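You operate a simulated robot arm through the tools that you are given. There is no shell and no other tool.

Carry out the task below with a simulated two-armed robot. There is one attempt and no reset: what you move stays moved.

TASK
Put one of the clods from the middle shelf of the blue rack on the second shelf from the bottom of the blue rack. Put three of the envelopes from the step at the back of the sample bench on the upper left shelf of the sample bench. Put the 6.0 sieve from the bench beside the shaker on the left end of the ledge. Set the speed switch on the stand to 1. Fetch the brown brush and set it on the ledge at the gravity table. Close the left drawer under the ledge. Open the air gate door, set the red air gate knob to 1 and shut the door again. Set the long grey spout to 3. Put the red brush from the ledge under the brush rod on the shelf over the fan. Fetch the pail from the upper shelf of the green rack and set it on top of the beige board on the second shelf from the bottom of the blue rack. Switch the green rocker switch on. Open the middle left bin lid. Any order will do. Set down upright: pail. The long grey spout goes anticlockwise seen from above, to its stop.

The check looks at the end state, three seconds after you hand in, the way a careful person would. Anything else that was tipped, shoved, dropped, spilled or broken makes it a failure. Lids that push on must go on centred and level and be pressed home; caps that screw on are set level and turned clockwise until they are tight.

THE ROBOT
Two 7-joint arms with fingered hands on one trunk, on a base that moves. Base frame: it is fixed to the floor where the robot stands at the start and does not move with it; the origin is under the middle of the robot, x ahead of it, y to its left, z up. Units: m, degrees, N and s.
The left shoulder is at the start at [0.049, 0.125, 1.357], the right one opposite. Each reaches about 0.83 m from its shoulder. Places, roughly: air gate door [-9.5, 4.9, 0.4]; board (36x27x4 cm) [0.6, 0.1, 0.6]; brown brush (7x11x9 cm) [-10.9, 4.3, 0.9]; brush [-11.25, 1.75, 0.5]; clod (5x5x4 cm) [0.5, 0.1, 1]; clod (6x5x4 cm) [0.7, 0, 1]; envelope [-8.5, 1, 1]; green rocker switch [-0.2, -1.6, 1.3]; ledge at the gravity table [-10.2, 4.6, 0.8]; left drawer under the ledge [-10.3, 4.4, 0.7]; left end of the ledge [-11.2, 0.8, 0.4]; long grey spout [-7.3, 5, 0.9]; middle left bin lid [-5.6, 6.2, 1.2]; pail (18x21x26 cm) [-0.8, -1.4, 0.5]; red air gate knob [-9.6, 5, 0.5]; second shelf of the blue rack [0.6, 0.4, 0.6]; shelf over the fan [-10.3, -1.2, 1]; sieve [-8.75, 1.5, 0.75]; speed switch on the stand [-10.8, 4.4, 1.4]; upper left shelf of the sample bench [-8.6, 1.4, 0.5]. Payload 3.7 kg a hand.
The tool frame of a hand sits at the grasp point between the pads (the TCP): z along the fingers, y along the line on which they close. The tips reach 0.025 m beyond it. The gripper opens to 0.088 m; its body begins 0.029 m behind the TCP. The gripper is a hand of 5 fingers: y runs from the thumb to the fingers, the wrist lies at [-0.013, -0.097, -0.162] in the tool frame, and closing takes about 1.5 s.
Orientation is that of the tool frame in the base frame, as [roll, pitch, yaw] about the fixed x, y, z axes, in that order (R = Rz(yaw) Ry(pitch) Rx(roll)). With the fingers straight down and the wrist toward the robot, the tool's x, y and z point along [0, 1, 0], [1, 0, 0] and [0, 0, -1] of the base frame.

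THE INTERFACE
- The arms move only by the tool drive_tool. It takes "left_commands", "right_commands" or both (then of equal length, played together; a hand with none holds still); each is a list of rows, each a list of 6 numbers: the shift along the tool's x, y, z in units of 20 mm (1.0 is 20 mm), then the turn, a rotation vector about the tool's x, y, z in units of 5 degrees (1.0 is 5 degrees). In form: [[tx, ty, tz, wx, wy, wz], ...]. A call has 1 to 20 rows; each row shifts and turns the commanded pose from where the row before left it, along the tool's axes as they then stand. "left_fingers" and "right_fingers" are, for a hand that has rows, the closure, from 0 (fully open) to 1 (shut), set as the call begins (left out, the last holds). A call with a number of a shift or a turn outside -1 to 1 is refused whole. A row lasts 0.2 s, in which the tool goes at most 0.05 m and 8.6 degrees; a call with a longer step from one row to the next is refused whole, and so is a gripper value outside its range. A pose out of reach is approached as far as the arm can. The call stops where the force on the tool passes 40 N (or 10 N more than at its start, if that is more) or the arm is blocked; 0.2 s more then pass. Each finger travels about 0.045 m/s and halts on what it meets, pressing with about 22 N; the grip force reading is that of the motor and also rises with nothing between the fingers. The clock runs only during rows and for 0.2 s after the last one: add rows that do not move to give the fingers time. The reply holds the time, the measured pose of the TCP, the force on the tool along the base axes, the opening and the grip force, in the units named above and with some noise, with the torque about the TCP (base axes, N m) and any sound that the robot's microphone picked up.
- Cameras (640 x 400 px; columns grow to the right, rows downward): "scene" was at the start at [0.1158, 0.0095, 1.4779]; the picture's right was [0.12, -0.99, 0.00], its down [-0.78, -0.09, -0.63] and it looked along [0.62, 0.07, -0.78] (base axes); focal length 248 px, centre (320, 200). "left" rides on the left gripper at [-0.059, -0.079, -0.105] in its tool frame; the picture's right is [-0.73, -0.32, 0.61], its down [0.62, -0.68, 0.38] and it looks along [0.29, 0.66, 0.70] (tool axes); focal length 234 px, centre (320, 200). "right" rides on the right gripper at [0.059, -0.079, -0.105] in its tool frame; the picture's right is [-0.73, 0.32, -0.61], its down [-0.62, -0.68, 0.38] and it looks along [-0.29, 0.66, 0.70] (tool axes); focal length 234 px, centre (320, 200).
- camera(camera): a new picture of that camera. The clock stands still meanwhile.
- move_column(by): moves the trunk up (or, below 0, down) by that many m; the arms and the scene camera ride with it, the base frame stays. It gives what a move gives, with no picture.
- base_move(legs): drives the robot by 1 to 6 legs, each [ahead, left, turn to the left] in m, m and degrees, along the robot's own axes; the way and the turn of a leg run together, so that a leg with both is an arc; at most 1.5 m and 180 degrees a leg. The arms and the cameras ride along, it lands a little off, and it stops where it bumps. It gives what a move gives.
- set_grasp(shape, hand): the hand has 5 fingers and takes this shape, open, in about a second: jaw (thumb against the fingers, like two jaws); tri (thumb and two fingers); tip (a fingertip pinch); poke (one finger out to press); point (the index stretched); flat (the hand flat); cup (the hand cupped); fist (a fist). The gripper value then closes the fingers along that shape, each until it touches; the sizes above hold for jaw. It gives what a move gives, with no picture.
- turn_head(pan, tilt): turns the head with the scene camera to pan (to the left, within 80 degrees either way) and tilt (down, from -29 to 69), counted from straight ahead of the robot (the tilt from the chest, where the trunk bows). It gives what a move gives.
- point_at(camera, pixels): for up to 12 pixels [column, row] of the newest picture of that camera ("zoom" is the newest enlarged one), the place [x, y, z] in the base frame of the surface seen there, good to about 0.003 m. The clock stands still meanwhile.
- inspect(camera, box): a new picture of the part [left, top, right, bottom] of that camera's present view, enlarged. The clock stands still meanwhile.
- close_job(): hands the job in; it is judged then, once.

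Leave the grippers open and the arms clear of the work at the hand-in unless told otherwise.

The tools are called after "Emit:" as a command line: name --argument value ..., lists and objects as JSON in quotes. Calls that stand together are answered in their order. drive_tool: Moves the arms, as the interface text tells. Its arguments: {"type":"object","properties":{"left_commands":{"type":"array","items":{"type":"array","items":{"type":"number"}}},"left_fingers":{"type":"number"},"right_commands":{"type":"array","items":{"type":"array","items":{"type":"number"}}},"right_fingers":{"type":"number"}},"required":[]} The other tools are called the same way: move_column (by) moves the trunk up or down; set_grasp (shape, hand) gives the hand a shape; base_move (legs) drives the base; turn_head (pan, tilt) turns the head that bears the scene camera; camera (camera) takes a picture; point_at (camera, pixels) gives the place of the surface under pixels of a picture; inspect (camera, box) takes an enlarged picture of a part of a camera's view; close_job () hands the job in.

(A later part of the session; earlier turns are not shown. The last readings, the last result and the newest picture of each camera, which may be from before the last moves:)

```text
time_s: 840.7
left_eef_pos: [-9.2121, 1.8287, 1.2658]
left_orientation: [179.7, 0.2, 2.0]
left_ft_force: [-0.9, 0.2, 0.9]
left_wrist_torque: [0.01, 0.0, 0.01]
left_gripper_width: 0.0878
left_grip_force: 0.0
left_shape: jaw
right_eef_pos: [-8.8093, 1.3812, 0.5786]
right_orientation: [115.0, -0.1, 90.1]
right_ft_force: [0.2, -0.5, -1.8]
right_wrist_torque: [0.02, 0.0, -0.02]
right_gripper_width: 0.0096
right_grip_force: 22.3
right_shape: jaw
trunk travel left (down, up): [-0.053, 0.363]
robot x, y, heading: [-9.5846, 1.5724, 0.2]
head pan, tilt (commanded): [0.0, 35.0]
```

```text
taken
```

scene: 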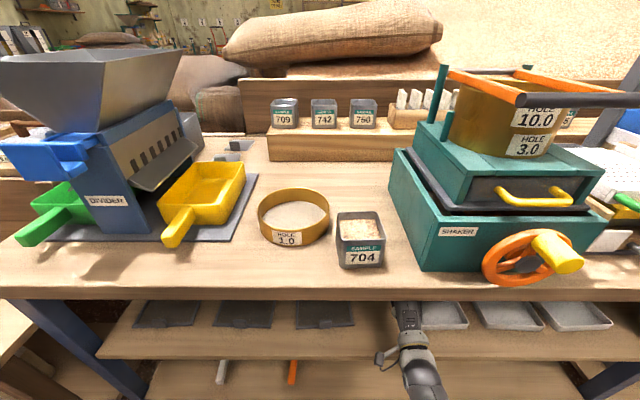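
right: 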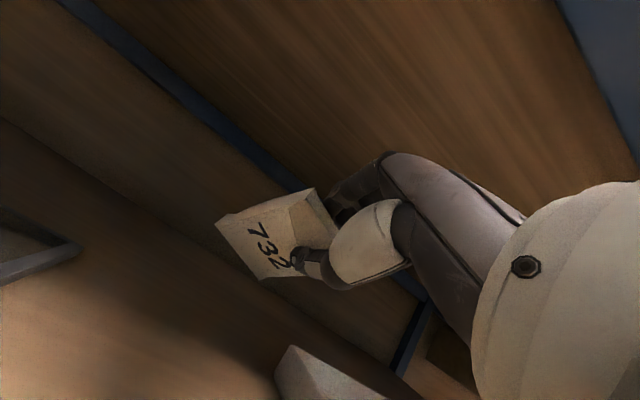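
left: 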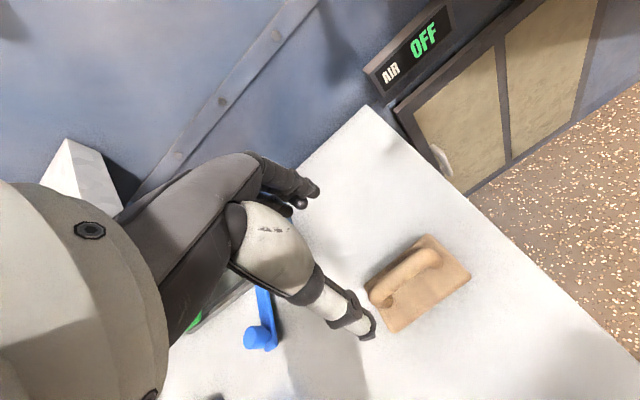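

No contact. I go 0.12 m further in.

Emit:
base_move --legs '[[0.12, 0, 0]]'

Emit:
camera --camera "right"

```text
time_s: 842.0
left_eef_pos: [-9.0929, 1.8284, 1.2652]
left_orientation: [179.8, 0.3, 2.0]
left_ft_force: [-0.2, 0.9, 0.5]
left_wrist_torque: [-0.01, 0.05, 0.0]
left_gripper_width: 0.0878
left_grip_force: 0.1
left_shape: jaw
right_eef_pos: [-8.6915, 1.3847, 0.5793]
right_orientation: [115.0, -0.1, 90.2]
right_ft_force: [0.0, 0.3, -0.3]
right_wrist_torque: [0.0, 0.0, -0.02]
right_gripper_width: 0.0097
right_grip_force: 22.5
right_shape: jaw
trunk travel left (down, up): [-0.053, 0.363]
robot x, y, heading: [-9.4645, 1.5724, 0.4]
head pan, tilt (commanded): [0.0, 35.0]
```

```text
taken
```

right: 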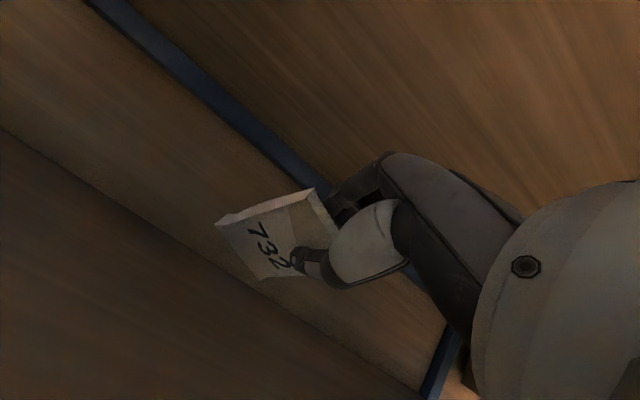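

I lower the hand 3 cm and then release the envelope.

Emit:
drive_tool --right_commands '[[0, -0.45, 0.21, 0, 0, 0], [0, -0.45, 0.21, 0, 0, 0], [0, -0.45, 0.21, 0, 0, 0], [0, -0.22, 0.1, 0, 0, 0], [0, 0, 0, 0, 0, 0]]'

Emit:
camera --camera "right"

```text
time_s: 843.2
left_eef_pos: [-9.0948, 1.8283, 1.265]
left_orientation: [179.8, 0.4, 2.1]
left_ft_force: [0.2, 0.2, -0.9]
left_wrist_torque: [0.0, 0.01, 0.03]
left_gripper_width: 0.0877
left_grip_force: 0.1
left_shape: jaw
right_eef_pos: [-8.6908, 1.3838, 0.5446]
right_orientation: [115.0, -0.1, 90.4]
right_ft_force: [-0.9, -0.7, -1.6]
right_wrist_torque: [-0.02, 0.02, 0.01]
right_gripper_width: 0.0096
right_grip_force: 21.5
right_shape: jaw
trunk travel left (down, up): [-0.053, 0.363]
robot x, y, heading: [-9.4721, 1.5761, 0.4]
head pan, tilt (commanded): [0.0, 35.0]
```

```text
taken
```

right: 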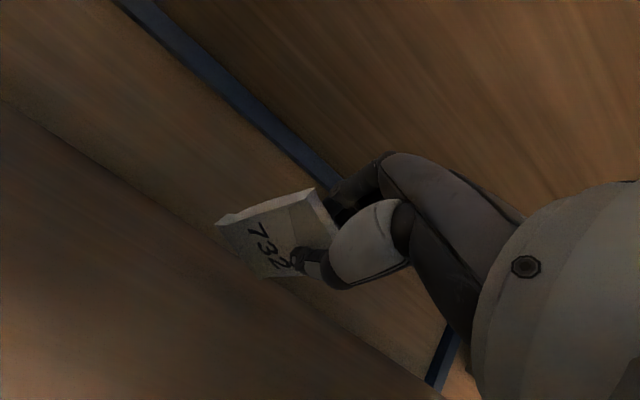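

Emit:
drive_tool --right_commands '[[0, -0.3, 0.14, 0, 0, 0], [0, -0.3, 0.14, 0, 0, 0], [0, 0, 0, 0, 0, 0]]'

Emit:
drive_tool --right_commands '[[0, 0, 0, 0, 0, 0], [0, 0, 0, 0, 0, 0], [0, 0, 0, 0, 0, 0], [0, 0, 0, 0, 0, 0], [0, 0, 0, 0, 0, 0], [0, 0, 0, 0, 0, 0]]' --right_fingers 0.6

Emit:
camera --camera "right"

```text
time_s: 844.0
left_eef_pos: [-9.0997, 1.8297, 1.2676]
left_orientation: [179.7, 0.0, 1.9]
left_ft_force: [-0.1, -0.3, 0.8]
left_wrist_torque: [-0.01, 0.01, -0.03]
left_gripper_width: 0.0877
left_grip_force: 0.0
left_shape: jaw
right_eef_pos: [-8.6914, 1.3831, 0.5387]
right_orientation: [114.5, 0.0, 90.2]
right_ft_force: [0.5, -0.1, -0.1]
right_wrist_torque: [-0.03, 0.0, -0.02]
right_gripper_width: 0.0099
right_grip_force: 22.2
right_shape: jaw
trunk travel left (down, up): [-0.053, 0.363]
robot x, y, heading: [-9.4723, 1.5708, 0.4]
head pan, tilt (commanded): [0.0, 35.0]
```

```text
time_s: 845.4
left_eef_pos: [-9.0983, 1.8291, 1.2672]
left_orientation: [179.7, 0.2, 2.1]
left_ft_force: [-0.1, 0.0, -0.4]
left_wrist_torque: [-0.02, -0.03, 0.02]
left_gripper_width: 0.0878
left_grip_force: 0.0
left_shape: jaw
right_eef_pos: [-8.6917, 1.3836, 0.5377]
right_orientation: [114.4, 0.0, 90.1]
right_ft_force: [-0.4, -0.6, -0.4]
right_wrist_torque: [-0.01, -0.03, -0.02]
right_gripper_width: 0.0352
right_grip_force: 0.1
right_shape: jaw
trunk travel left (down, up): [-0.053, 0.363]
robot x, y, heading: [-9.472, 1.5747, 0.4]
head pan, tilt (commanded): [0.0, 35.0]
```

```text
taken
```

right: 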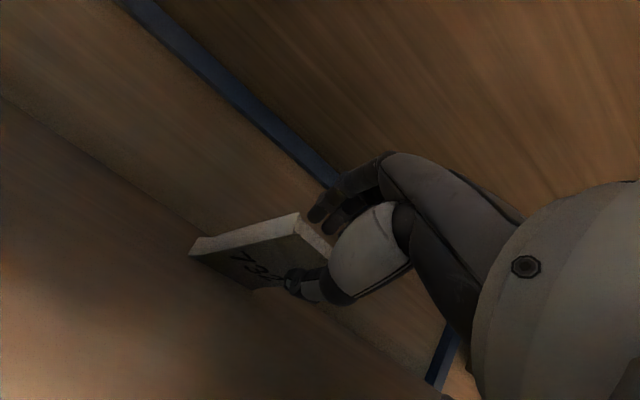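

The envelope rests with its front on the shelf and its rear on the thumb. I open fully to lower it, then withdraw straight back.

Emit:
drive_tool --right_commands '[[0, 0, 0, 0, 0, 0], [0, 0, 0, 0, 0, 0], [0, 0, 0, 0, 0, 0], [0, 0, 0, 0, 0, 0], [0, 0, 0, 0, 0, 0], [0, 0, 0, 0, 0, 0]]' --right_fingers 0.1

Emit:
camera --camera "right"

```text
time_s: 846.8
left_eef_pos: [-9.0986, 1.83, 1.2667]
left_orientation: [179.8, 0.1, 2.0]
left_ft_force: [-0.8, 0.1, 0.5]
left_wrist_torque: [0.0, 0.0, 0.0]
left_gripper_width: 0.0877
left_grip_force: 0.1
left_shape: jaw
right_eef_pos: [-8.6915, 1.3833, 0.5378]
right_orientation: [114.4, 0.0, 90.3]
right_ft_force: [-0.5, 0.1, -0.4]
right_wrist_torque: [-0.01, 0.02, 0.01]
right_gripper_width: 0.0792
right_grip_force: 0.0
right_shape: jaw
trunk travel left (down, up): [-0.053, 0.363]
robot x, y, heading: [-9.4739, 1.5765, 0.2]
head pan, tilt (commanded): [0.0, 35.0]
```

```text
taken
```

right: 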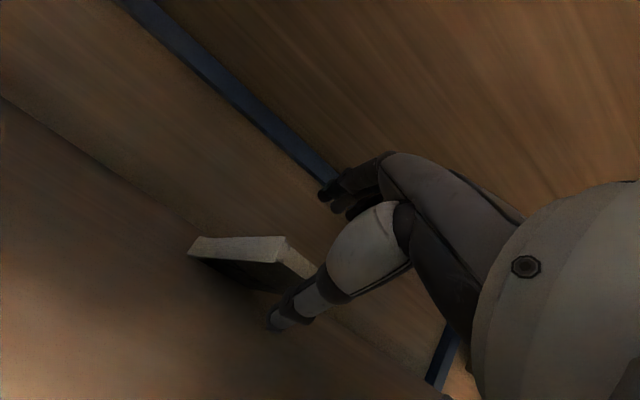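

Emit:
base_move --legs '[[-0.12, 0, 0]]'

Emit:
camera --camera "right"

```text
time_s: 848.0
left_eef_pos: [-9.2146, 1.8276, 1.2664]
left_orientation: [179.8, 0.3, 2.0]
left_ft_force: [-0.5, 0.0, -0.1]
left_wrist_torque: [-0.02, 0.01, 0.0]
left_gripper_width: 0.0876
left_grip_force: 0.1
left_shape: jaw
right_eef_pos: [-8.8119, 1.3835, 0.5323]
right_orientation: [115.1, -0.1, 90.3]
right_ft_force: [0.2, 0.0, 4.7]
right_wrist_torque: [0.01, -0.03, 0.0]
right_gripper_width: 0.0787
right_grip_force: 0.0
right_shape: jaw
trunk travel left (down, up): [-0.053, 0.363]
robot x, y, heading: [-9.5897, 1.5754, 0.4]
head pan, tilt (commanded): [0.0, 35.0]
```

```text
taken
```

right: 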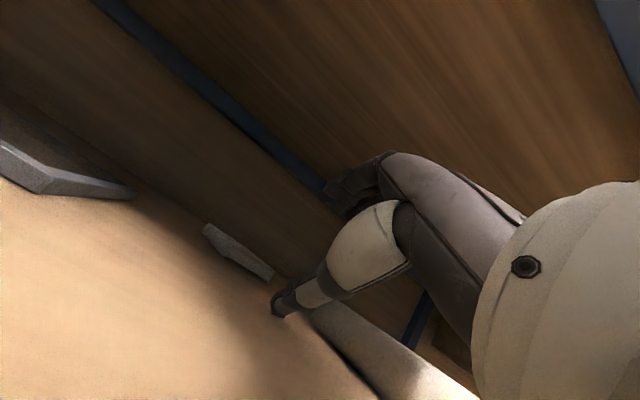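

The envelope stays behind, flat on the shelf. The open thumb grazes the shelf (4.7 N), so I raise the hand 2.5 cm and back out.

Emit:
drive_tool --right_commands '[[0, 0.5, -0.23, 0, 0, 0], [0, 0.5, -0.23, 0, 0, 0], [0, 0, 0, 0, 0, 0]]'

Emit:
base_move --legs '[[-0.5, 0, 0]]'

Emit:
camera --camera "scene"

```text
time_s: 848.8
left_eef_pos: [-9.2139, 1.8271, 1.2648]
left_orientation: [179.8, 0.4, 2.0]
left_ft_force: [-0.3, -0.3, -0.4]
left_wrist_torque: [0.01, 0.03, 0.0]
left_gripper_width: 0.0878
left_grip_force: 0.1
left_shape: jaw
right_eef_pos: [-8.8119, 1.3833, 0.5544]
right_orientation: [115.1, -0.1, 90.2]
right_ft_force: [0.3, -0.2, -0.4]
right_wrist_torque: [0.02, 0.01, -0.01]
right_gripper_width: 0.0791
right_grip_force: 0.0
right_shape: jaw
trunk travel left (down, up): [-0.053, 0.363]
robot x, y, heading: [-9.5928, 1.5759, -0.1]
head pan, tilt (commanded): [0.0, 35.0]
```

```text
time_s: 851.8
left_eef_pos: [-9.7118, 1.8247, 1.2657]
left_orientation: [179.8, 0.3, 2.1]
left_ft_force: [-0.7, 0.1, 0.7]
left_wrist_torque: [0.0, -0.02, 0.02]
left_gripper_width: 0.0878
left_grip_force: 0.0
left_shape: jaw
right_eef_pos: [-9.3099, 1.3804, 0.5543]
right_orientation: [114.9, -0.1, 90.3]
right_ft_force: [-0.1, -1.0, -0.2]
right_wrist_torque: [0.0, -0.01, 0.01]
right_gripper_width: 0.0789
right_grip_force: 0.0
right_shape: jaw
trunk travel left (down, up): [-0.053, 0.363]
robot x, y, heading: [-10.0903, 1.571, 0.2]
head pan, tilt (commanded): [0.0, 35.0]
```

```text
taken
```

scene: 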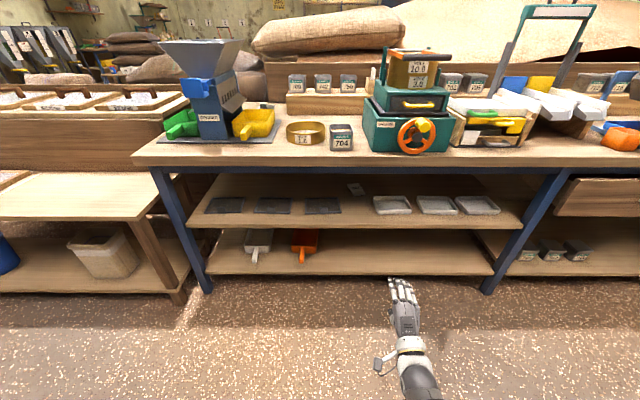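

Envelope 732 lies on the upper shelf at (357,189). Now the next one. I raise the hand again in front of the robot, then turn it back to fingers-down.

Emit:
drive_tool --right_commands '[[0, 0.96, -0.31, 0, 0, 0], [0, 0.96, -0.31, 0, 0, 0], [0, 0.96, -0.31, 0, 0, 0], [0, 0.96, -0.31, 0, 0, 0], [0, 0.96, -0.31, 0, 0, 0], [0, 0.96, -0.31, 0, 0, 0], [0, 0.96, -0.31, 0, 0, 0], [0, 0.96, -0.31, 0, 0, 0], [0, 0.96, -0.31, 0, 0, 0], [0, 0.96, -0.31, 0, 0, 0], [0, 0.96, -0.31, 0, 0, 0], [0, 0.96, -0.31, 0, 0, 0], [0, 0.96, -0.31, 0, 0, 0], [0, 0.96, -0.31, 0, 0, 0], [0, 0.96, -0.31, 0, 0, 0], [0, 0.96, -0.31, 0, 0, 0], [0, 0, 0, 0, 0, 0]]'

Emit:
drive_tool --right_commands '[[0, 0.96, -0.31, 0, 0, 0], [0, 0.96, -0.31, 0, 0, 0], [0, 0.96, -0.31, 0, 0, 0], [0, 0.96, -0.31, 0, 0, 0], [0, 0.96, -0.31, 0, 0, 0], [0, 0.96, -0.31, 0, 0, 0], [0, 0.96, -0.31, 0, 0, 0], [0, 0.96, -0.31, 0, 0, 0], [0, 0.96, -0.31, 0, 0, 0], [0, 0.96, -0.31, 0, 0, 0], [0, 0.96, -0.31, 0, 0, 0], [0, 0.96, -0.31, 0, 0, 0], [0, 0.96, -0.31, 0, 0, 0], [0, 0.96, -0.31, 0, 0, 0], [0, 0.96, -0.31, 0, 0, 0], [0, 0, 0, 0, 0, 0]]'

Emit:
drive_tool --right_commands '[[0, 0, 0, 0.46, 0.46, -0.985], [0, 0, 0, 0.46, 0.46, -0.985], [0, 0, 0, 0.46, 0.46, -0.985], [0, 0, 0, 0.46, 0.46, -0.985], [0, 0, 0, 0.46, 0.46, -0.985], [0, 0, 0, 0.46, 0.46, -0.985], [0, 0, 0, 0.46, 0.46, -0.985], [0, 0, 0, 0.46, 0.46, -0.985], [0, 0, 0, 0.46, 0.46, -0.985], [0, 0, 0, 0.46, 0.46, -0.985], [0, 0, 0, 0.46, 0.46, -0.985], [0, 0, 0, 0.46, 0.46, -0.985], [0, 0, 0, 0.46, 0.46, -0.985], [0, 0, 0, 0.46, 0.46, -0.985], [0, 0, 0, 0.46, 0.46, -0.985], [0, 0, 0, 0.46, 0.46, -0.985], [0, 0, 0, 0.46, 0.46, -0.985], [0, 0, 0, 0, 0, 0]]'

Emit:
camera --camera "scene"

```text
time_s: 855.4
left_eef_pos: [-9.7125, 1.8256, 1.2664]
left_orientation: [179.8, 0.3, 2.1]
left_ft_force: [0.0, -0.5, 0.5]
left_wrist_torque: [0.0, 0.02, 0.01]
left_gripper_width: 0.0877
left_grip_force: 0.1
left_shape: jaw
right_eef_pos: [-9.2702, 1.3803, 0.8736]
right_orientation: [115.1, -0.1, 90.2]
right_ft_force: [1.0, -0.6, -0.2]
right_wrist_torque: [-0.01, -0.02, 0.04]
right_gripper_width: 0.079
right_grip_force: 0.0
right_shape: jaw
trunk travel left (down, up): [-0.053, 0.363]
robot x, y, heading: [-10.0843, 1.57, 0.3]
head pan, tilt (commanded): [0.0, 35.0]
```

```text
time_s: 858.8
left_eef_pos: [-9.7118, 1.8257, 1.2645]
left_orientation: [179.8, 0.3, 2.1]
left_ft_force: [-0.1, -0.3, 0.4]
left_wrist_torque: [0.0, 0.02, 0.01]
left_gripper_width: 0.0881
left_grip_force: 0.1
left_shape: jaw
right_eef_pos: [-9.2312, 1.3801, 1.1738]
right_orientation: [115.0, -0.1, 90.4]
right_ft_force: [0.7, 0.4, -0.2]
right_wrist_torque: [0.01, -0.01, 0.02]
right_gripper_width: 0.079
right_grip_force: 0.1
right_shape: jaw
trunk travel left (down, up): [-0.053, 0.363]
robot x, y, heading: [-10.0906, 1.5712, 0.3]
head pan, tilt (commanded): [0.0, 35.0]
```

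```text
time_s: 862.6
left_eef_pos: [-9.7132, 1.8248, 1.2652]
left_orientation: [179.8, 0.2, 2.0]
left_ft_force: [-1.0, -0.3, -0.1]
left_wrist_torque: [0.03, -0.02, -0.02]
left_gripper_width: 0.0875
left_grip_force: 0.0
left_shape: jaw
right_eef_pos: [-9.2442, 1.3812, 1.1679]
right_orientation: [180.0, 14.9, -179.8]
right_ft_force: [-0.4, 0.2, 0.2]
right_wrist_torque: [0.0, -0.02, -0.03]
right_gripper_width: 0.079
right_grip_force: 0.0
right_shape: jaw
right hand out of reach, approached as far as the arm can: row 17
trunk travel left (down, up): [-0.053, 0.363]
robot x, y, heading: [-10.0869, 1.57, 0.2]
head pan, tilt (commanded): [0.0, 35.0]
```

```text
taken
```

scene: 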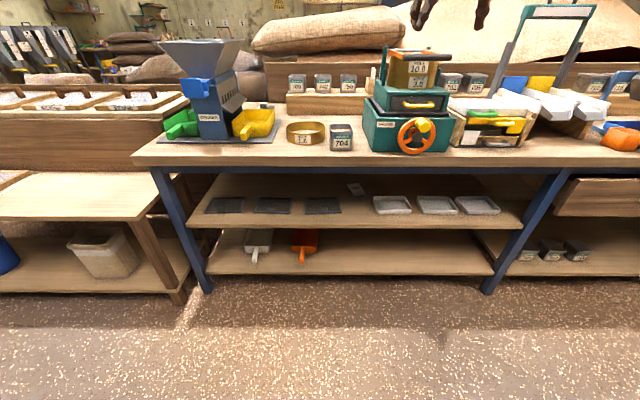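

The hand is back in the picking orientation, no trouble. I draw it back 0.2 m toward me, and then left 0.26 m.

Emit:
drive_tool --right_commands '[[0.9, 0, -0.35, 0, 0, 0], [0.9, 0, -0.35, 0, 0, 0], [0.9, 0, -0.35, 0, 0, 0], [0.9, 0, -0.35, 0, 0, 0], [0.9, 0, -0.3, 0, 0, 0], [0.9, 0, -0.3, 0, 0, 0], [0.9, 0, -0.2, 0, 0, 0], [0.9, 0, -0.2, 0, 0, 0], [0.9, 0, -0.2, 0, 0, 0], [0.9, 0, -0.2, 0, 0, 0], [0, 0, 0, 0, 0, 0]]' --right_fingers 0.4

Emit:
drive_tool --right_commands '[[0, 1, 0, 0, 0, 0], [0, 1, 0, 0, 0, 0], [0, 1, 0, 0, 0, 0], [0, 1, 0, 0, 0, 0], [0, 1, 0, 0, 0, 0], [0, 1, 0, 0, 0, 0], [0, 1, 0, 0, 0, 0], [0, 1, 0, 0, 0, 0], [0, 1, 0, 0, 0, 0], [0, 1, 0, 0, 0, 0], [0, 1, 0, 0, 0, 0], [0, 1, 0, 0, 0, 0], [0, 1, 0, 0, 0, 0], [0, 0, 0, 0, 0, 0]]'

```text
time_s: 865.0
left_eef_pos: [-9.7124, 1.8255, 1.2661]
left_orientation: [179.8, 0.3, 2.2]
left_ft_force: [1.6, 0.1, -0.5]
left_wrist_torque: [-0.01, 0.05, 0.01]
left_gripper_width: 0.0877
left_grip_force: 0.0
left_shape: jaw
right_eef_pos: [-9.4326, 1.3801, 1.176]
right_orientation: [179.9, 14.9, -179.8]
right_ft_force: [0.0, -0.2, -0.2]
right_wrist_torque: [0.0, 0.02, -0.02]
right_gripper_width: 0.0532
right_grip_force: 0.1
right_shape: jaw
trunk travel left (down, up): [-0.053, 0.363]
robot x, y, heading: [-10.0899, 1.5686, 0.2]
head pan, tilt (commanded): [0.0, 35.0]
```

```text
time_s: 868.0
left_eef_pos: [-9.7121, 1.8237, 1.266]
left_orientation: [179.7, 0.4, 2.0]
left_ft_force: [-0.2, 0.0, 0.1]
left_wrist_torque: [0.01, 0.01, -0.04]
left_gripper_width: 0.0878
left_grip_force: 0.1
left_shape: jaw
right_eef_pos: [-9.4328, 1.6404, 1.1775]
right_orientation: [179.9, 14.8, -179.8]
right_ft_force: [-0.2, -0.6, -0.7]
right_wrist_torque: [0.0, -0.01, -0.01]
right_gripper_width: 0.0531
right_grip_force: 0.1
right_shape: jaw
trunk travel left (down, up): [-0.053, 0.363]
robot x, y, heading: [-10.086, 1.5672, 0.2]
head pan, tilt (commanded): [0.0, 35.0]
```

I drive right 0.52 m and ahead 0.77 m to the picking stand.

Emit:
base_move --legs '[[0, -0.52, 0], [0.77, 0, 0]]'

Emit:
camera --camera "right"

Emit:
turn_head --pan 5 --tilt 25

Emit:
camera --camera "scene"

```text
time_s: 876.8
left_eef_pos: [-8.9381, 1.3115, 1.2657]
left_orientation: [179.9, 0.4, 2.2]
left_ft_force: [0.2, -0.8, 0.1]
left_wrist_torque: [-0.02, -0.01, 0.03]
left_gripper_width: 0.0875
left_grip_force: 0.0
left_shape: jaw
right_eef_pos: [-8.6598, 1.1259, 1.1776]
right_orientation: [180.0, 14.9, -179.7]
right_ft_force: [0.5, 0.5, -0.3]
right_wrist_torque: [0.0, 0.0, -0.03]
right_gripper_width: 0.0533
right_grip_force: 0.1
right_shape: jaw
trunk travel left (down, up): [-0.053, 0.363]
robot x, y, heading: [-9.3129, 1.0542, 0.3]
head pan, tilt (commanded): [0.0, 35.0]
```

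```text
taken
```

right: 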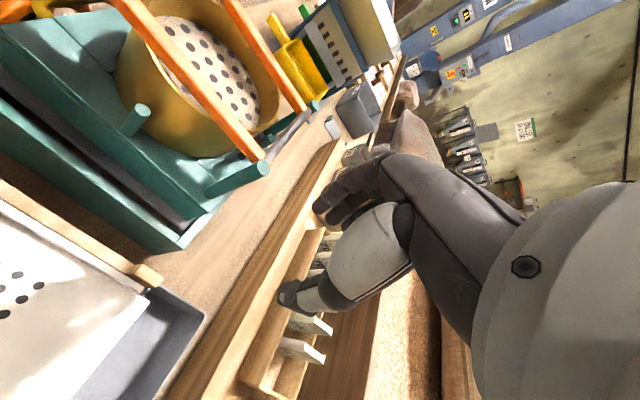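

```text
time_s: 877.5
left_eef_pos: [-8.9393, 1.3104, 1.266]
left_orientation: [179.8, 0.3, 2.1]
left_ft_force: [0.1, 1.0, -0.3]
left_wrist_torque: [-0.02, 0.01, -0.05]
left_gripper_width: 0.0875
left_grip_force: 0.0
left_shape: jaw
right_eef_pos: [-8.6592, 1.1265, 1.1777]
right_orientation: [179.9, 14.9, -179.7]
right_ft_force: [0.7, 0.1, 0.2]
right_wrist_torque: [-0.02, -0.01, 0.03]
right_gripper_width: 0.0534
right_grip_force: 0.1
right_shape: jaw
trunk travel left (down, up): [-0.053, 0.363]
robot x, y, heading: [-9.3127, 1.0528, 0.4]
head pan, tilt (commanded): [5.0, 25.0]
```

```text
taken
```

scene: 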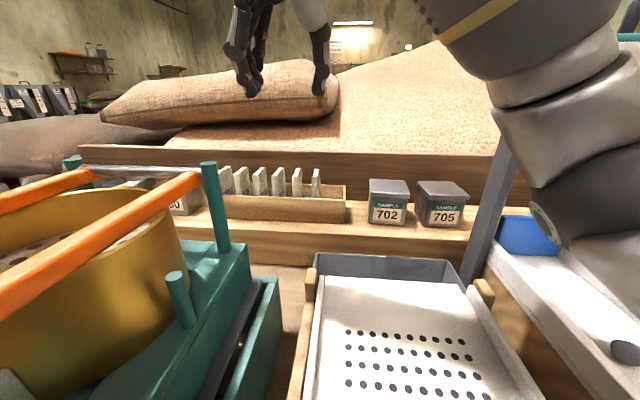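

Emit:
inspect --camera "scene" --box '[210, 150, 370, 240]'

Emit:
point_at --camera "zoom" --pixels '[[432, 120], [425, 115], [440, 125], [425, 150], [352, 120], [365, 125], [350, 150], [540, 165], [280, 120], [410, 85]]'

```text
4.00 times, centred on (290, 195) of scene
```

zoom: 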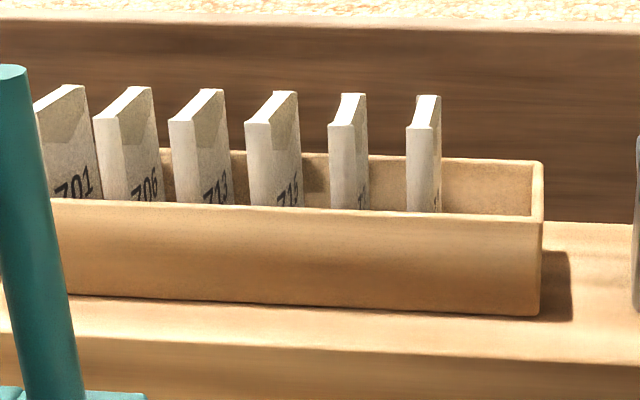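

```text
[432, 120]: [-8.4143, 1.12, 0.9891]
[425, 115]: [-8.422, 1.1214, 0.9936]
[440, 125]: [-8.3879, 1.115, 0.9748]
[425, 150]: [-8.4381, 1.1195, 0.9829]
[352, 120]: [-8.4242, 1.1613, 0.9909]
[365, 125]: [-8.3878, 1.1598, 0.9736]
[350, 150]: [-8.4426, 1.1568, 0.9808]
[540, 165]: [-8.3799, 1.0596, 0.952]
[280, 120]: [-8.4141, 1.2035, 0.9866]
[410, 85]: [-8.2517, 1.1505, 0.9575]
```

Envelope 2: centre (−8.414, 1.1205), top z 0.994. I extend toward it with the narrow opening.

Emit:
drive_tool --right_commands '[[-0.94, -0.03, 0.7, 0, 0, 0], [-0.94, -0.03, 0.7, 0, 0, 0], [-0.94, -0.03, 0.7, 0, 0, 0], [-0.94, -0.03, 0.7, 0, 0, 0], [-0.94, -0.03, 0.7, 0, 0, 0], [-0.94, -0.03, 0.7, 0, 0, 0], [-0.94, -0.03, 0.7, 0, 0, 0], [-0.94, -0.03, 0.7, 0, 0, 0], [-0.94, -0.03, 0.7, 0, 0, 0], [0, 0, 0, 0, 0, 0]]' --right_fingers 0.72

Emit:
base_move --legs '[[0.025, 0, 0]]'

Emit:
camera --camera "right"

```text
time_s: 879.7
left_eef_pos: [-8.9379, 1.3114, 1.2663]
left_orientation: [179.8, 0.3, 2.2]
left_ft_force: [0.3, 0.6, -0.7]
left_wrist_torque: [0.01, -0.03, 0.01]
left_gripper_width: 0.0877
left_grip_force: 0.1
left_shape: jaw
right_eef_pos: [-8.4642, 1.1212, 1.0981]
right_orientation: [179.9, 14.9, -179.8]
right_ft_force: [0.0, 0.6, -1.0]
right_wrist_torque: [0.05, 0.03, 0.02]
right_gripper_width: 0.025
right_grip_force: 0.0
right_shape: jaw
trunk travel left (down, up): [-0.053, 0.363]
robot x, y, heading: [-9.3125, 1.0528, 0.4]
head pan, tilt (commanded): [5.0, 25.0]
```

```text
time_s: 880.5
left_eef_pos: [-8.9134, 1.3107, 1.2651]
left_orientation: [179.8, 0.3, 2.0]
left_ft_force: [-0.2, 0.7, 0.0]
left_wrist_torque: [-0.03, 0.02, 0.01]
left_gripper_width: 0.0879
left_grip_force: 0.1
left_shape: jaw
right_eef_pos: [-8.4371, 1.1213, 1.0985]
right_orientation: [179.9, 14.9, -179.7]
right_ft_force: [0.2, -0.2, -1.0]
right_wrist_torque: [0.0, 0.0, 0.01]
right_gripper_width: 0.025
right_grip_force: 0.0
right_shape: jaw
trunk travel left (down, up): [-0.053, 0.363]
robot x, y, heading: [-9.2947, 1.0549, 0.3]
head pan, tilt (commanded): [5.0, 25.0]
```

```text
taken
```

right: 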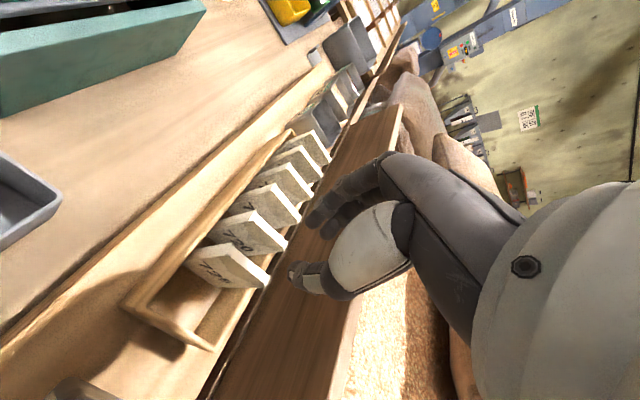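

I check alignment with the right camera before descending.

Emit:
inspect --camera "right" --box '[150, 180, 320, 310]'

Emit:
point_at --camera "zoom" --pixels '[[300, 215], [340, 250], [375, 285], [310, 245], [345, 275], [365, 130], [400, 165], [440, 200], [270, 260]]'

```text
3.08 times, centred on (235, 245) of right
```

zoom: 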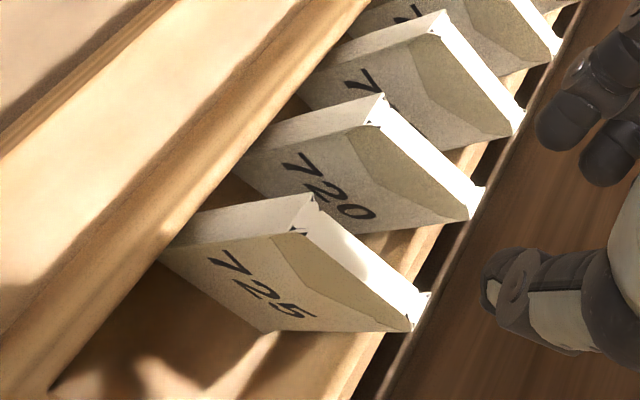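

```text
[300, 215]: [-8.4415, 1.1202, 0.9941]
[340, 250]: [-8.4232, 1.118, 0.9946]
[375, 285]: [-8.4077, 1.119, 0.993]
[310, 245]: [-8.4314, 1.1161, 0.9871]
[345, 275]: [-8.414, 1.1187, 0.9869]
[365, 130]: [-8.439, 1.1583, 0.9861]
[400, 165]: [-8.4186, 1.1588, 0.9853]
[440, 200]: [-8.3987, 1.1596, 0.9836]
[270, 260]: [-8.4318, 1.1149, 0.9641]
```

Aligned (face y 1.115, next face 1.158). I descend to z≈0.985 and close.

Emit:
drive_tool --right_commands '[[0.0, -0.04, 0.82, 0, 0, 0], [0.0, -0.04, 0.82, 0, 0, 0], [0.05, -0.03, 0.82, 0, 0, 0], [0.05, 0, 0.82, 0, 0, 0], [0.1, 0, 0.82, 0, 0, 0], [0.1, 0, 0.82, 0, 0, 0], [0.1, 0, 0.8, 0, 0, 0], [0, 0, 0, 0, 0, 0]]'

Emit:
camera --camera "right"

```text
time_s: 882.3
left_eef_pos: [-8.914, 1.3109, 1.2656]
left_orientation: [179.8, 0.2, 2.1]
left_ft_force: [-1.0, -0.5, -0.2]
left_wrist_torque: [0.0, 0.01, -0.01]
left_gripper_width: 0.088
left_grip_force: 0.1
left_shape: jaw
right_eef_pos: [-8.4154, 1.1204, 0.9858]
right_orientation: [-180.0, 15.0, -179.7]
right_ft_force: [-0.3, -0.2, 0.7]
right_wrist_torque: [-0.01, 0.02, 0.04]
right_gripper_width: 0.025
right_grip_force: 0.1
right_shape: jaw
trunk travel left (down, up): [-0.053, 0.363]
robot x, y, heading: [-9.2854, 1.0544, 0.5]
head pan, tilt (commanded): [5.0, 25.0]
```

```text
taken
```

right: 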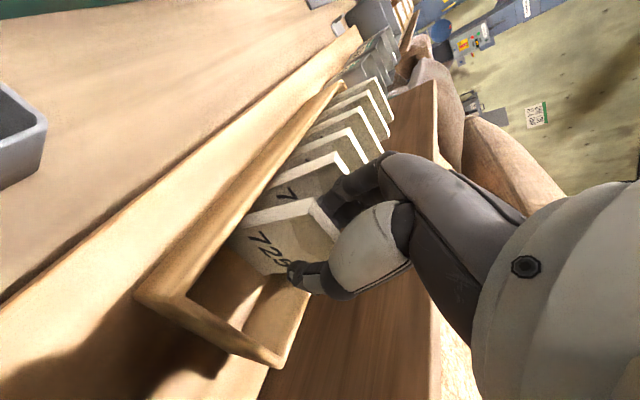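

Envelope 725 is between thumb and fingers, no contact with 720. I close and lift.

Emit:
drive_tool --right_commands '[[0, 0, 0, 0, 0, 0], [0, 0, 0, 0, 0, 0], [0, 0, 0, 0, 0, 0], [0, 0, 0, 0, 0, 0], [0, 0, 0, 0, 0, 0]]' --right_fingers 1

Emit:
drive_tool --right_commands '[[0, 0, -0.4, 0, 0, 0], [0, 0, -0.6, 0, 0, 0], [0, 0, -0.8, 0, 0, 0], [0, 0, -0.8, 0, 0, 0], [0, 0, -0.8, 0, 0, 0], [0, 0, -0.8, 0, 0, 0], [0, 0, -0.8, 0, 0, 0], [0, 0, -0.8, 0, 0, 0], [0, 0, 0, 0, 0, 0]]'

Emit:
camera --camera "right"

```text
time_s: 883.5
left_eef_pos: [-8.9131, 1.3105, 1.2654]
left_orientation: [179.7, 0.3, 2.0]
left_ft_force: [0.8, -0.6, 0.0]
left_wrist_torque: [0.02, 0.02, 0.02]
left_gripper_width: 0.0875
left_grip_force: 0.3
left_shape: jaw
right_eef_pos: [-8.4161, 1.1205, 0.9864]
right_orientation: [179.9, 14.8, -179.8]
right_ft_force: [-0.2, -0.2, 0.6]
right_wrist_torque: [0.01, 0.05, 0.01]
right_gripper_width: 0.0093
right_grip_force: 22.3
right_shape: jaw
trunk travel left (down, up): [-0.053, 0.363]
robot x, y, heading: [-9.2894, 1.0513, 0.4]
head pan, tilt (commanded): [5.0, 25.0]
```

```text
time_s: 885.5
left_eef_pos: [-8.9138, 1.3115, 1.2656]
left_orientation: [179.7, 0.2, 2.1]
left_ft_force: [0.4, 0.4, 0.3]
left_wrist_torque: [0.0, -0.05, 0.02]
left_gripper_width: 0.0877
left_grip_force: 0.0
left_shape: jaw
right_eef_pos: [-8.445, 1.1189, 1.0977]
right_orientation: [180.0, 14.8, -179.7]
right_ft_force: [0.2, 0.3, -0.5]
right_wrist_torque: [-0.01, 0.02, 0.03]
right_gripper_width: 0.0093
right_grip_force: 21.7
right_shape: jaw
trunk travel left (down, up): [-0.053, 0.363]
robot x, y, heading: [-9.293, 1.0565, 0.2]
head pan, tilt (commanded): [5.0, 25.0]
```

```text
taken
```

right: 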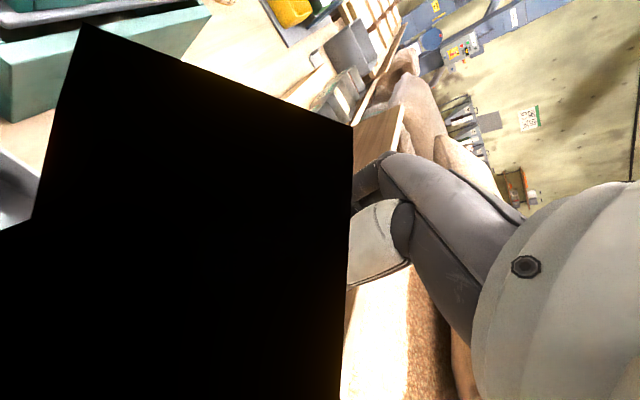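

A dark shape blocks the right camera; I check with the head camera what is in the hand.

Emit:
camera --camera "scene"

Emit:
inspect --camera "scene" --box '[200, 20, 400, 240]'

```text
taken
```

scene: 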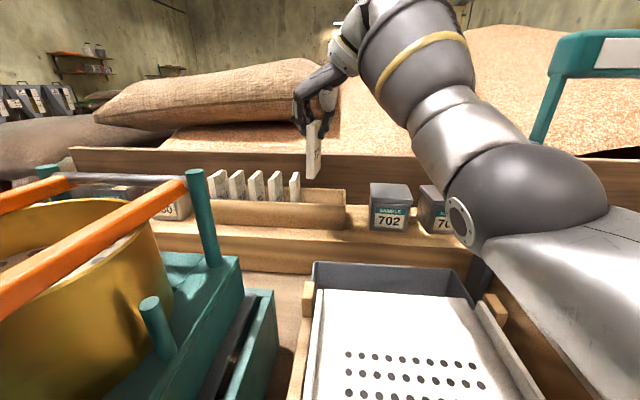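

```text
1.82 times, centred on (300, 130) of scene
```

zoom: 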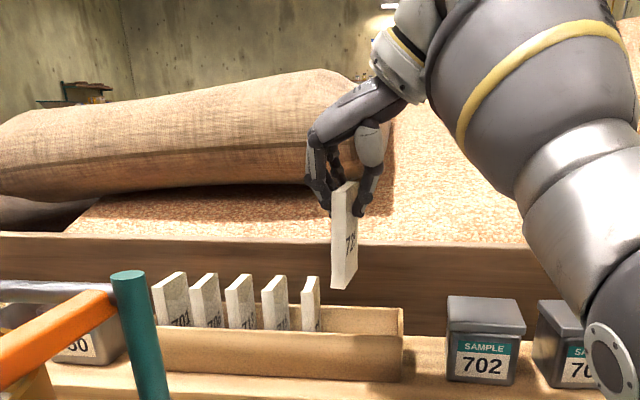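

Envelope 725 is held, the others stand. I draw the hand back with the arm first.

Emit:
drive_tool --right_commands '[[0.9, 0, -0.4, 0, 0, 0], [0.9, 0, -0.4, 0, 0, 0], [0.9, 0, -0.4, 0, 0, 0], [0.9, 0, -0.3, 0, 0, 0], [0.9, 0, -0.3, 0, 0, 0], [0.9, 0, -0.3, 0, 0, 0], [0.9, 0, -0.3, 0, 0, 0], [0.9, 0, -0.3, 0, 0, 0], [0.9, 0, -0.3, 0, 0, 0], [0.9, 0, -0.3, 0, 0, 0], [0, 0, 0, 0, 0, 0]]'

Emit:
base_move --legs '[[-0.75, 0, 0], [0, 0.52, 0]]'

Emit:
camera --camera "scene"

```text
time_s: 887.9
left_eef_pos: [-8.9136, 1.311, 1.266]
left_orientation: [179.8, 0.3, 2.2]
left_ft_force: [-0.2, -0.1, 0.6]
left_wrist_torque: [0.01, 0.01, 0.0]
left_gripper_width: 0.0878
left_grip_force: 0.0
left_shape: jaw
right_eef_pos: [-8.6386, 1.1191, 1.1156]
right_orientation: [179.9, 14.9, -179.8]
right_ft_force: [0.2, 0.1, -0.7]
right_wrist_torque: [-0.03, 0.02, 0.01]
right_gripper_width: 0.0092
right_grip_force: 21.6
right_shape: jaw
trunk travel left (down, up): [-0.053, 0.363]
robot x, y, heading: [-9.2889, 1.0535, 0.4]
head pan, tilt (commanded): [5.0, 25.0]
```

```text
time_s: 896.7
left_eef_pos: [-9.6807, 1.8283, 1.2661]
left_orientation: [179.8, 0.4, 2.4]
left_ft_force: [1.0, 0.1, 0.1]
left_wrist_torque: [0.01, 0.04, 0.0]
left_gripper_width: 0.0875
left_grip_force: 0.0
left_shape: jaw
right_eef_pos: [-9.404, 1.6391, 1.1174]
right_orientation: [179.9, 14.9, -179.5]
right_ft_force: [-1.1, -0.6, -0.9]
right_wrist_torque: [-0.01, 0.01, 0.01]
right_gripper_width: 0.0094
right_grip_force: 21.5
right_shape: jaw
trunk travel left (down, up): [-0.053, 0.363]
robot x, y, heading: [-10.0528, 1.5707, 0.8]
head pan, tilt (commanded): [5.0, 25.0]
```

```text
taken
```

scene: 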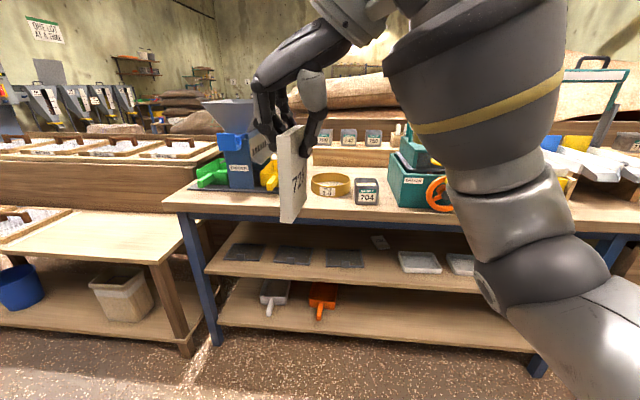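

Good. I move the hand right 0.26 m and ahead 0.19 m (the place where the turn worked), then turn it palm-down.

Emit:
drive_tool --right_commands '[[0, -1, -0.1, 0, 0, 0], [0, -1, -0.1, 0, 0, 0], [0, -1, -0.1, 0, 0, 0], [0, -1, -0.1, 0, 0, 0], [0, -1, -0.1, 0, 0, 0], [0, -1, -0.1, 0, 0, 0], [0, -1, -0.1, 0, 0, 0], [0, -1, -0.1, 0, 0, 0], [0, -1, -0.1, 0, 0, 0], [0, -1, -0.1, 0, 0, 0], [0, -1, -0.1, 0, 0, 0], [0, -1, -0.1, 0, 0, 0], [0, -1, -0.1, 0, 0, 0], [-0.9, 0, 0.2, 0, 0, 0], [-0.9, 0, 0.2, 0, 0, 0], [-0.9, 0, 0.2, 0, 0, 0], [-0.9, 0, 0.2, 0, 0, 0], [-0.9, 0, 0.2, 0, 0, 0], [-0.9, 0, 0.2, 0, 0, 0], [-0.9, 0, 0.2, 0, 0, 0]]'

Emit:
drive_tool --right_commands '[[0, 0, 0, -0.46, -0.46, 0.985], [0, 0, 0, -0.46, -0.46, 0.985], [0, 0, 0, -0.46, -0.46, 0.985], [0, 0, 0, -0.46, -0.46, 0.985], [0, 0, 0, -0.46, -0.46, 0.985], [0, 0, 0, -0.46, -0.46, 0.985], [0, 0, 0, -0.46, -0.46, 0.985], [0, 0, 0, -0.46, -0.46, 0.985], [0, 0, 0, -0.46, -0.46, 0.985], [0, 0, 0, -0.46, -0.46, 0.985], [0, 0, 0, -0.46, -0.46, 0.985], [0, 0, 0, -0.46, -0.46, 0.985], [0, 0, 0, -0.46, -0.46, 0.985], [0, 0, 0, -0.46, -0.46, 0.985], [0, 0, 0, -0.46, -0.46, 0.985], [0, 0, 0, -0.46, -0.46, 0.985], [0, 0, 0, -0.46, -0.46, 0.985], [0, 0, 0, 0, 0, 0]]'

Emit:
camera --camera "scene"

```text
time_s: 900.9
left_eef_pos: [-9.6812, 1.829, 1.2657]
left_orientation: [179.8, 0.3, 2.4]
left_ft_force: [1.2, -0.4, 0.4]
left_wrist_torque: [-0.03, -0.02, -0.02]
left_gripper_width: 0.0879
left_grip_force: 0.0
left_shape: jaw
right_eef_pos: [-9.2778, 1.3791, 1.1456]
right_orientation: [179.9, 15.0, -179.6]
right_ft_force: [0.1, -0.4, -0.1]
right_wrist_torque: [0.01, -0.01, -0.01]
right_gripper_width: 0.0093
right_grip_force: 21.7
right_shape: jaw
trunk travel left (down, up): [-0.053, 0.363]
robot x, y, heading: [-10.0573, 1.5732, 0.5]
head pan, tilt (commanded): [5.0, 25.0]
```

```text
time_s: 904.7
left_eef_pos: [-9.6804, 1.8291, 1.2644]
left_orientation: [179.8, 0.3, 2.4]
left_ft_force: [-0.5, -0.1, 0.1]
left_wrist_torque: [0.02, 0.0, 0.0]
left_gripper_width: 0.0878
left_grip_force: 0.0
left_shape: jaw
right_eef_pos: [-9.2793, 1.3793, 1.1472]
right_orientation: [115.0, -0.1, 90.5]
right_ft_force: [0.2, -0.1, -1.0]
right_wrist_torque: [0.02, 0.05, -0.01]
right_gripper_width: 0.0094
right_grip_force: 21.7
right_shape: jaw
trunk travel left (down, up): [-0.053, 0.363]
robot x, y, heading: [-10.0579, 1.5721, 0.6]
head pan, tilt (commanded): [5.0, 25.0]
```

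```text
taken
```

scene: 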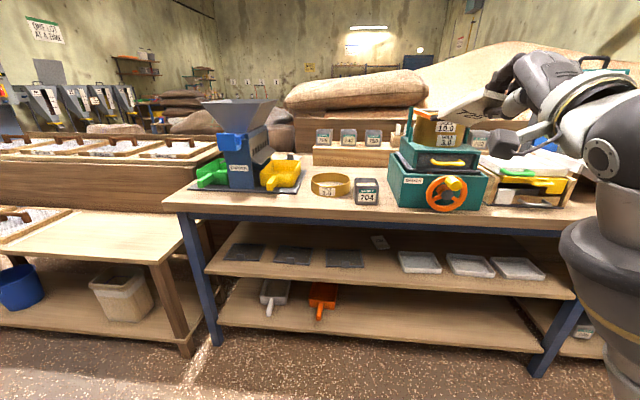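

The turn went smoothly. I lower the hand to z≈0.58.

Emit:
drive_tool --right_commands '[[0, -0.96, 0.31, 0, 0, 0], [0, -0.96, 0.31, 0, 0, 0], [0, -0.96, 0.31, 0, 0, 0], [0, -0.96, 0.31, 0, 0, 0], [0, -0.96, 0.31, 0, 0, 0], [0, -0.96, 0.31, 0, 0, 0], [0, -0.96, 0.31, 0, 0, 0], [0, -0.96, 0.31, 0, 0, 0], [0, -0.96, 0.31, 0, 0, 0], [0, -0.96, 0.31, 0, 0, 0], [0, -0.96, 0.31, 0, 0, 0], [0, -0.96, 0.31, 0, 0, 0], [0, -0.96, 0.31, 0, 0, 0], [0, -0.96, 0.31, 0, 0, 0], [0, 0, 0, 0, 0, 0]]'

Emit:
drive_tool --right_commands '[[0, -0.96, 0.31, 0, 0, 0], [0, -0.96, 0.31, 0, 0, 0], [0, -0.96, 0.31, 0, 0, 0], [0, -0.96, 0.31, 0, 0, 0], [0, -0.96, 0.31, 0, 0, 0], [0, -0.96, 0.31, 0, 0, 0], [0, -0.96, 0.31, 0, 0, 0], [0, -0.96, 0.31, 0, 0, 0], [0, -0.96, 0.31, 0, 0, 0], [0, -0.96, 0.31, 0, 0, 0], [0, -0.96, 0.31, 0, 0, 0], [0, -0.96, 0.31, 0, 0, 0], [0, -0.96, 0.31, 0, 0, 0], [0, -0.96, 0.31, 0, 0, 0], [0, 0, 0, 0, 0, 0]]'

Emit:
turn_head --pan 0 --tilt 35

Emit:
camera --camera "scene"

Emit:
inspect --camera "scene" --box '[290, 160, 470, 310]'

```text
time_s: 907.9
left_eef_pos: [-9.6804, 1.8289, 1.2653]
left_orientation: [179.8, 0.4, 2.3]
left_ft_force: [0.0, 0.2, -0.2]
left_wrist_torque: [0.01, 0.02, -0.02]
left_gripper_width: 0.0875
left_grip_force: 0.1
left_shape: jaw
right_eef_pos: [-9.314, 1.3793, 0.8656]
right_orientation: [114.9, -0.1, 90.5]
right_ft_force: [0.1, 0.3, -1.1]
right_wrist_torque: [-0.03, 0.0, 0.0]
right_gripper_width: 0.0091
right_grip_force: 22.7
right_shape: jaw
trunk travel left (down, up): [-0.053, 0.363]
robot x, y, heading: [-10.0546, 1.5741, 0.7]
head pan, tilt (commanded): [5.0, 25.0]
```

```text
time_s: 911.1
left_eef_pos: [-9.6799, 1.8286, 1.2654]
left_orientation: [179.7, 0.3, 2.4]
left_ft_force: [-0.8, -0.2, 0.1]
left_wrist_torque: [0.01, 0.01, 0.0]
left_gripper_width: 0.0877
left_grip_force: 0.1
left_shape: jaw
right_eef_pos: [-9.3506, 1.3792, 0.5874]
right_orientation: [115.0, -0.1, 90.7]
right_ft_force: [-0.6, 0.2, -0.3]
right_wrist_torque: [0.01, 0.03, 0.0]
right_gripper_width: 0.0093
right_grip_force: 22.2
right_shape: jaw
trunk travel left (down, up): [-0.053, 0.363]
robot x, y, heading: [-10.0552, 1.5715, 0.7]
head pan, tilt (commanded): [5.0, 25.0]
```

```text
time_s: 911.9
left_eef_pos: [-9.6807, 1.8295, 1.2655]
left_orientation: [179.8, 0.2, 2.4]
left_ft_force: [0.8, 0.4, 0.1]
left_wrist_torque: [-0.01, 0.01, 0.01]
left_gripper_width: 0.0877
left_grip_force: 0.0
left_shape: jaw
right_eef_pos: [-9.351, 1.3796, 0.5868]
right_orientation: [114.9, -0.1, 90.6]
right_ft_force: [0.3, 0.4, -0.4]
right_wrist_torque: [-0.03, 0.02, 0.03]
right_gripper_width: 0.0092
right_grip_force: 22.1
right_shape: jaw
trunk travel left (down, up): [-0.053, 0.363]
robot x, y, heading: [-10.0552, 1.5725, 1.0]
head pan, tilt (commanded): [0.0, 35.0]
```

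```text
taken
```

scene: 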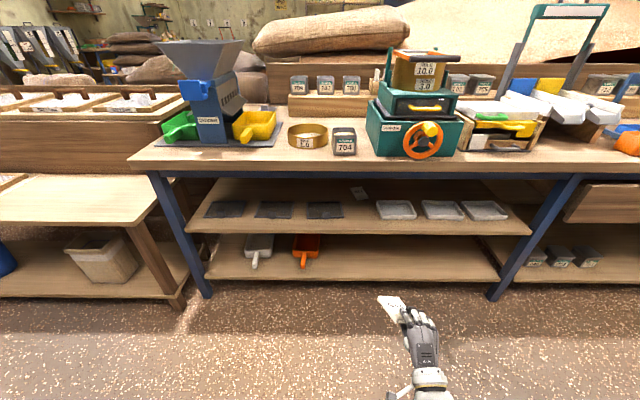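

```text
2.67 times, centred on (380, 235) of scene
```

zoom: 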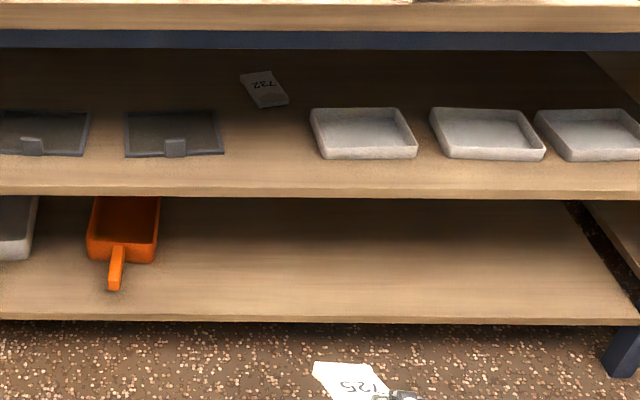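

I measure where 732 lies, to place the next one in front of it.

Emit:
point_at --camera "zoom" --pixels '[[263, 85], [262, 107], [287, 100], [243, 75], [275, 72], [222, 150], [312, 115], [325, 158], [320, 370], [345, 385]]'

```text
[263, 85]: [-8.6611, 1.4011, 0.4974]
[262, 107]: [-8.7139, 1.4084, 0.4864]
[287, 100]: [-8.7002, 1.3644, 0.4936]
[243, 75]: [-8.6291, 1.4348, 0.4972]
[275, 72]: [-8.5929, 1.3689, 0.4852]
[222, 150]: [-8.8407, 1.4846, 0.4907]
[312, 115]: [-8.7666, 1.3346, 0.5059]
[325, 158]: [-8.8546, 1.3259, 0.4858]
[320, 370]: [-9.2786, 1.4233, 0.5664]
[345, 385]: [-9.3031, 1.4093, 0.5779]
```

732 lies centred at (−8.66, 1.40). With the same slant, the next can nest 0.092 m in front of it, i.e. tool point at x≈−8.783. I drive in.

Emit:
base_move --legs '[[0, 0, -0.8], [0.35, 0, 0]]'

Emit:
camera --camera "scene"

```text
time_s: 914.5
left_eef_pos: [-9.3303, 1.8225, 1.2655]
left_orientation: [179.9, 0.3, 1.5]
left_ft_force: [-0.7, -0.4, 0.2]
left_wrist_torque: [-0.01, 0.01, 0.02]
left_gripper_width: 0.0877
left_grip_force: 0.1
left_shape: jaw
right_eef_pos: [-9.0077, 1.3686, 0.586]
right_orientation: [115.1, -0.1, 89.8]
right_ft_force: [-0.3, 0.2, 0.2]
right_wrist_torque: [0.01, 0.07, 0.03]
right_gripper_width: 0.0094
right_grip_force: 22.1
right_shape: jaw
trunk travel left (down, up): [-0.053, 0.363]
robot x, y, heading: [-9.7063, 1.5702, 0.1]
head pan, tilt (commanded): [0.0, 35.0]
```

```text
taken
```

scene: 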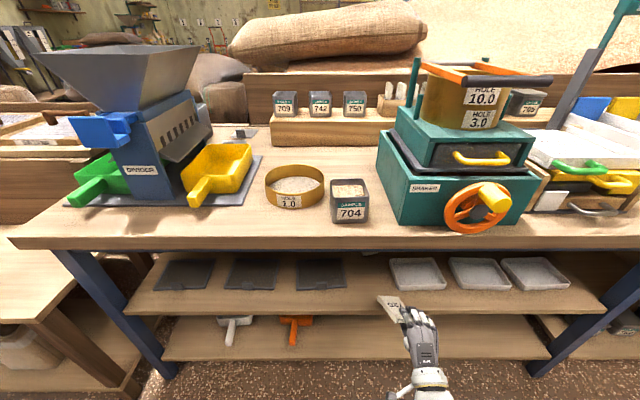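

Emit:
base_move --legs '[[0.224, 0.015, 0]]'

Emit:
camera --camera "right"

```text
time_s: 916.2
left_eef_pos: [-9.1076, 1.8359, 1.2663]
left_orientation: [179.8, 0.3, 1.5]
left_ft_force: [0.1, -0.8, -0.1]
left_wrist_torque: [0.01, 0.02, -0.03]
left_gripper_width: 0.0875
left_grip_force: 0.1
left_shape: jaw
right_eef_pos: [-8.7833, 1.3812, 0.5868]
right_orientation: [115.1, -0.1, 89.7]
right_ft_force: [0.8, -0.6, -0.6]
right_wrist_torque: [0.0, 0.01, -0.01]
right_gripper_width: 0.0094
right_grip_force: 22.2
right_shape: jaw
trunk travel left (down, up): [-0.053, 0.363]
robot x, y, heading: [-9.4873, 1.5844, -0.3]
head pan, tilt (commanded): [0.0, 35.0]
```

```text
taken
```

right: 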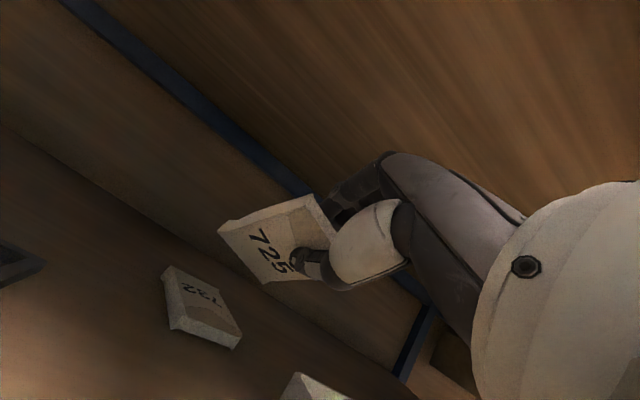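

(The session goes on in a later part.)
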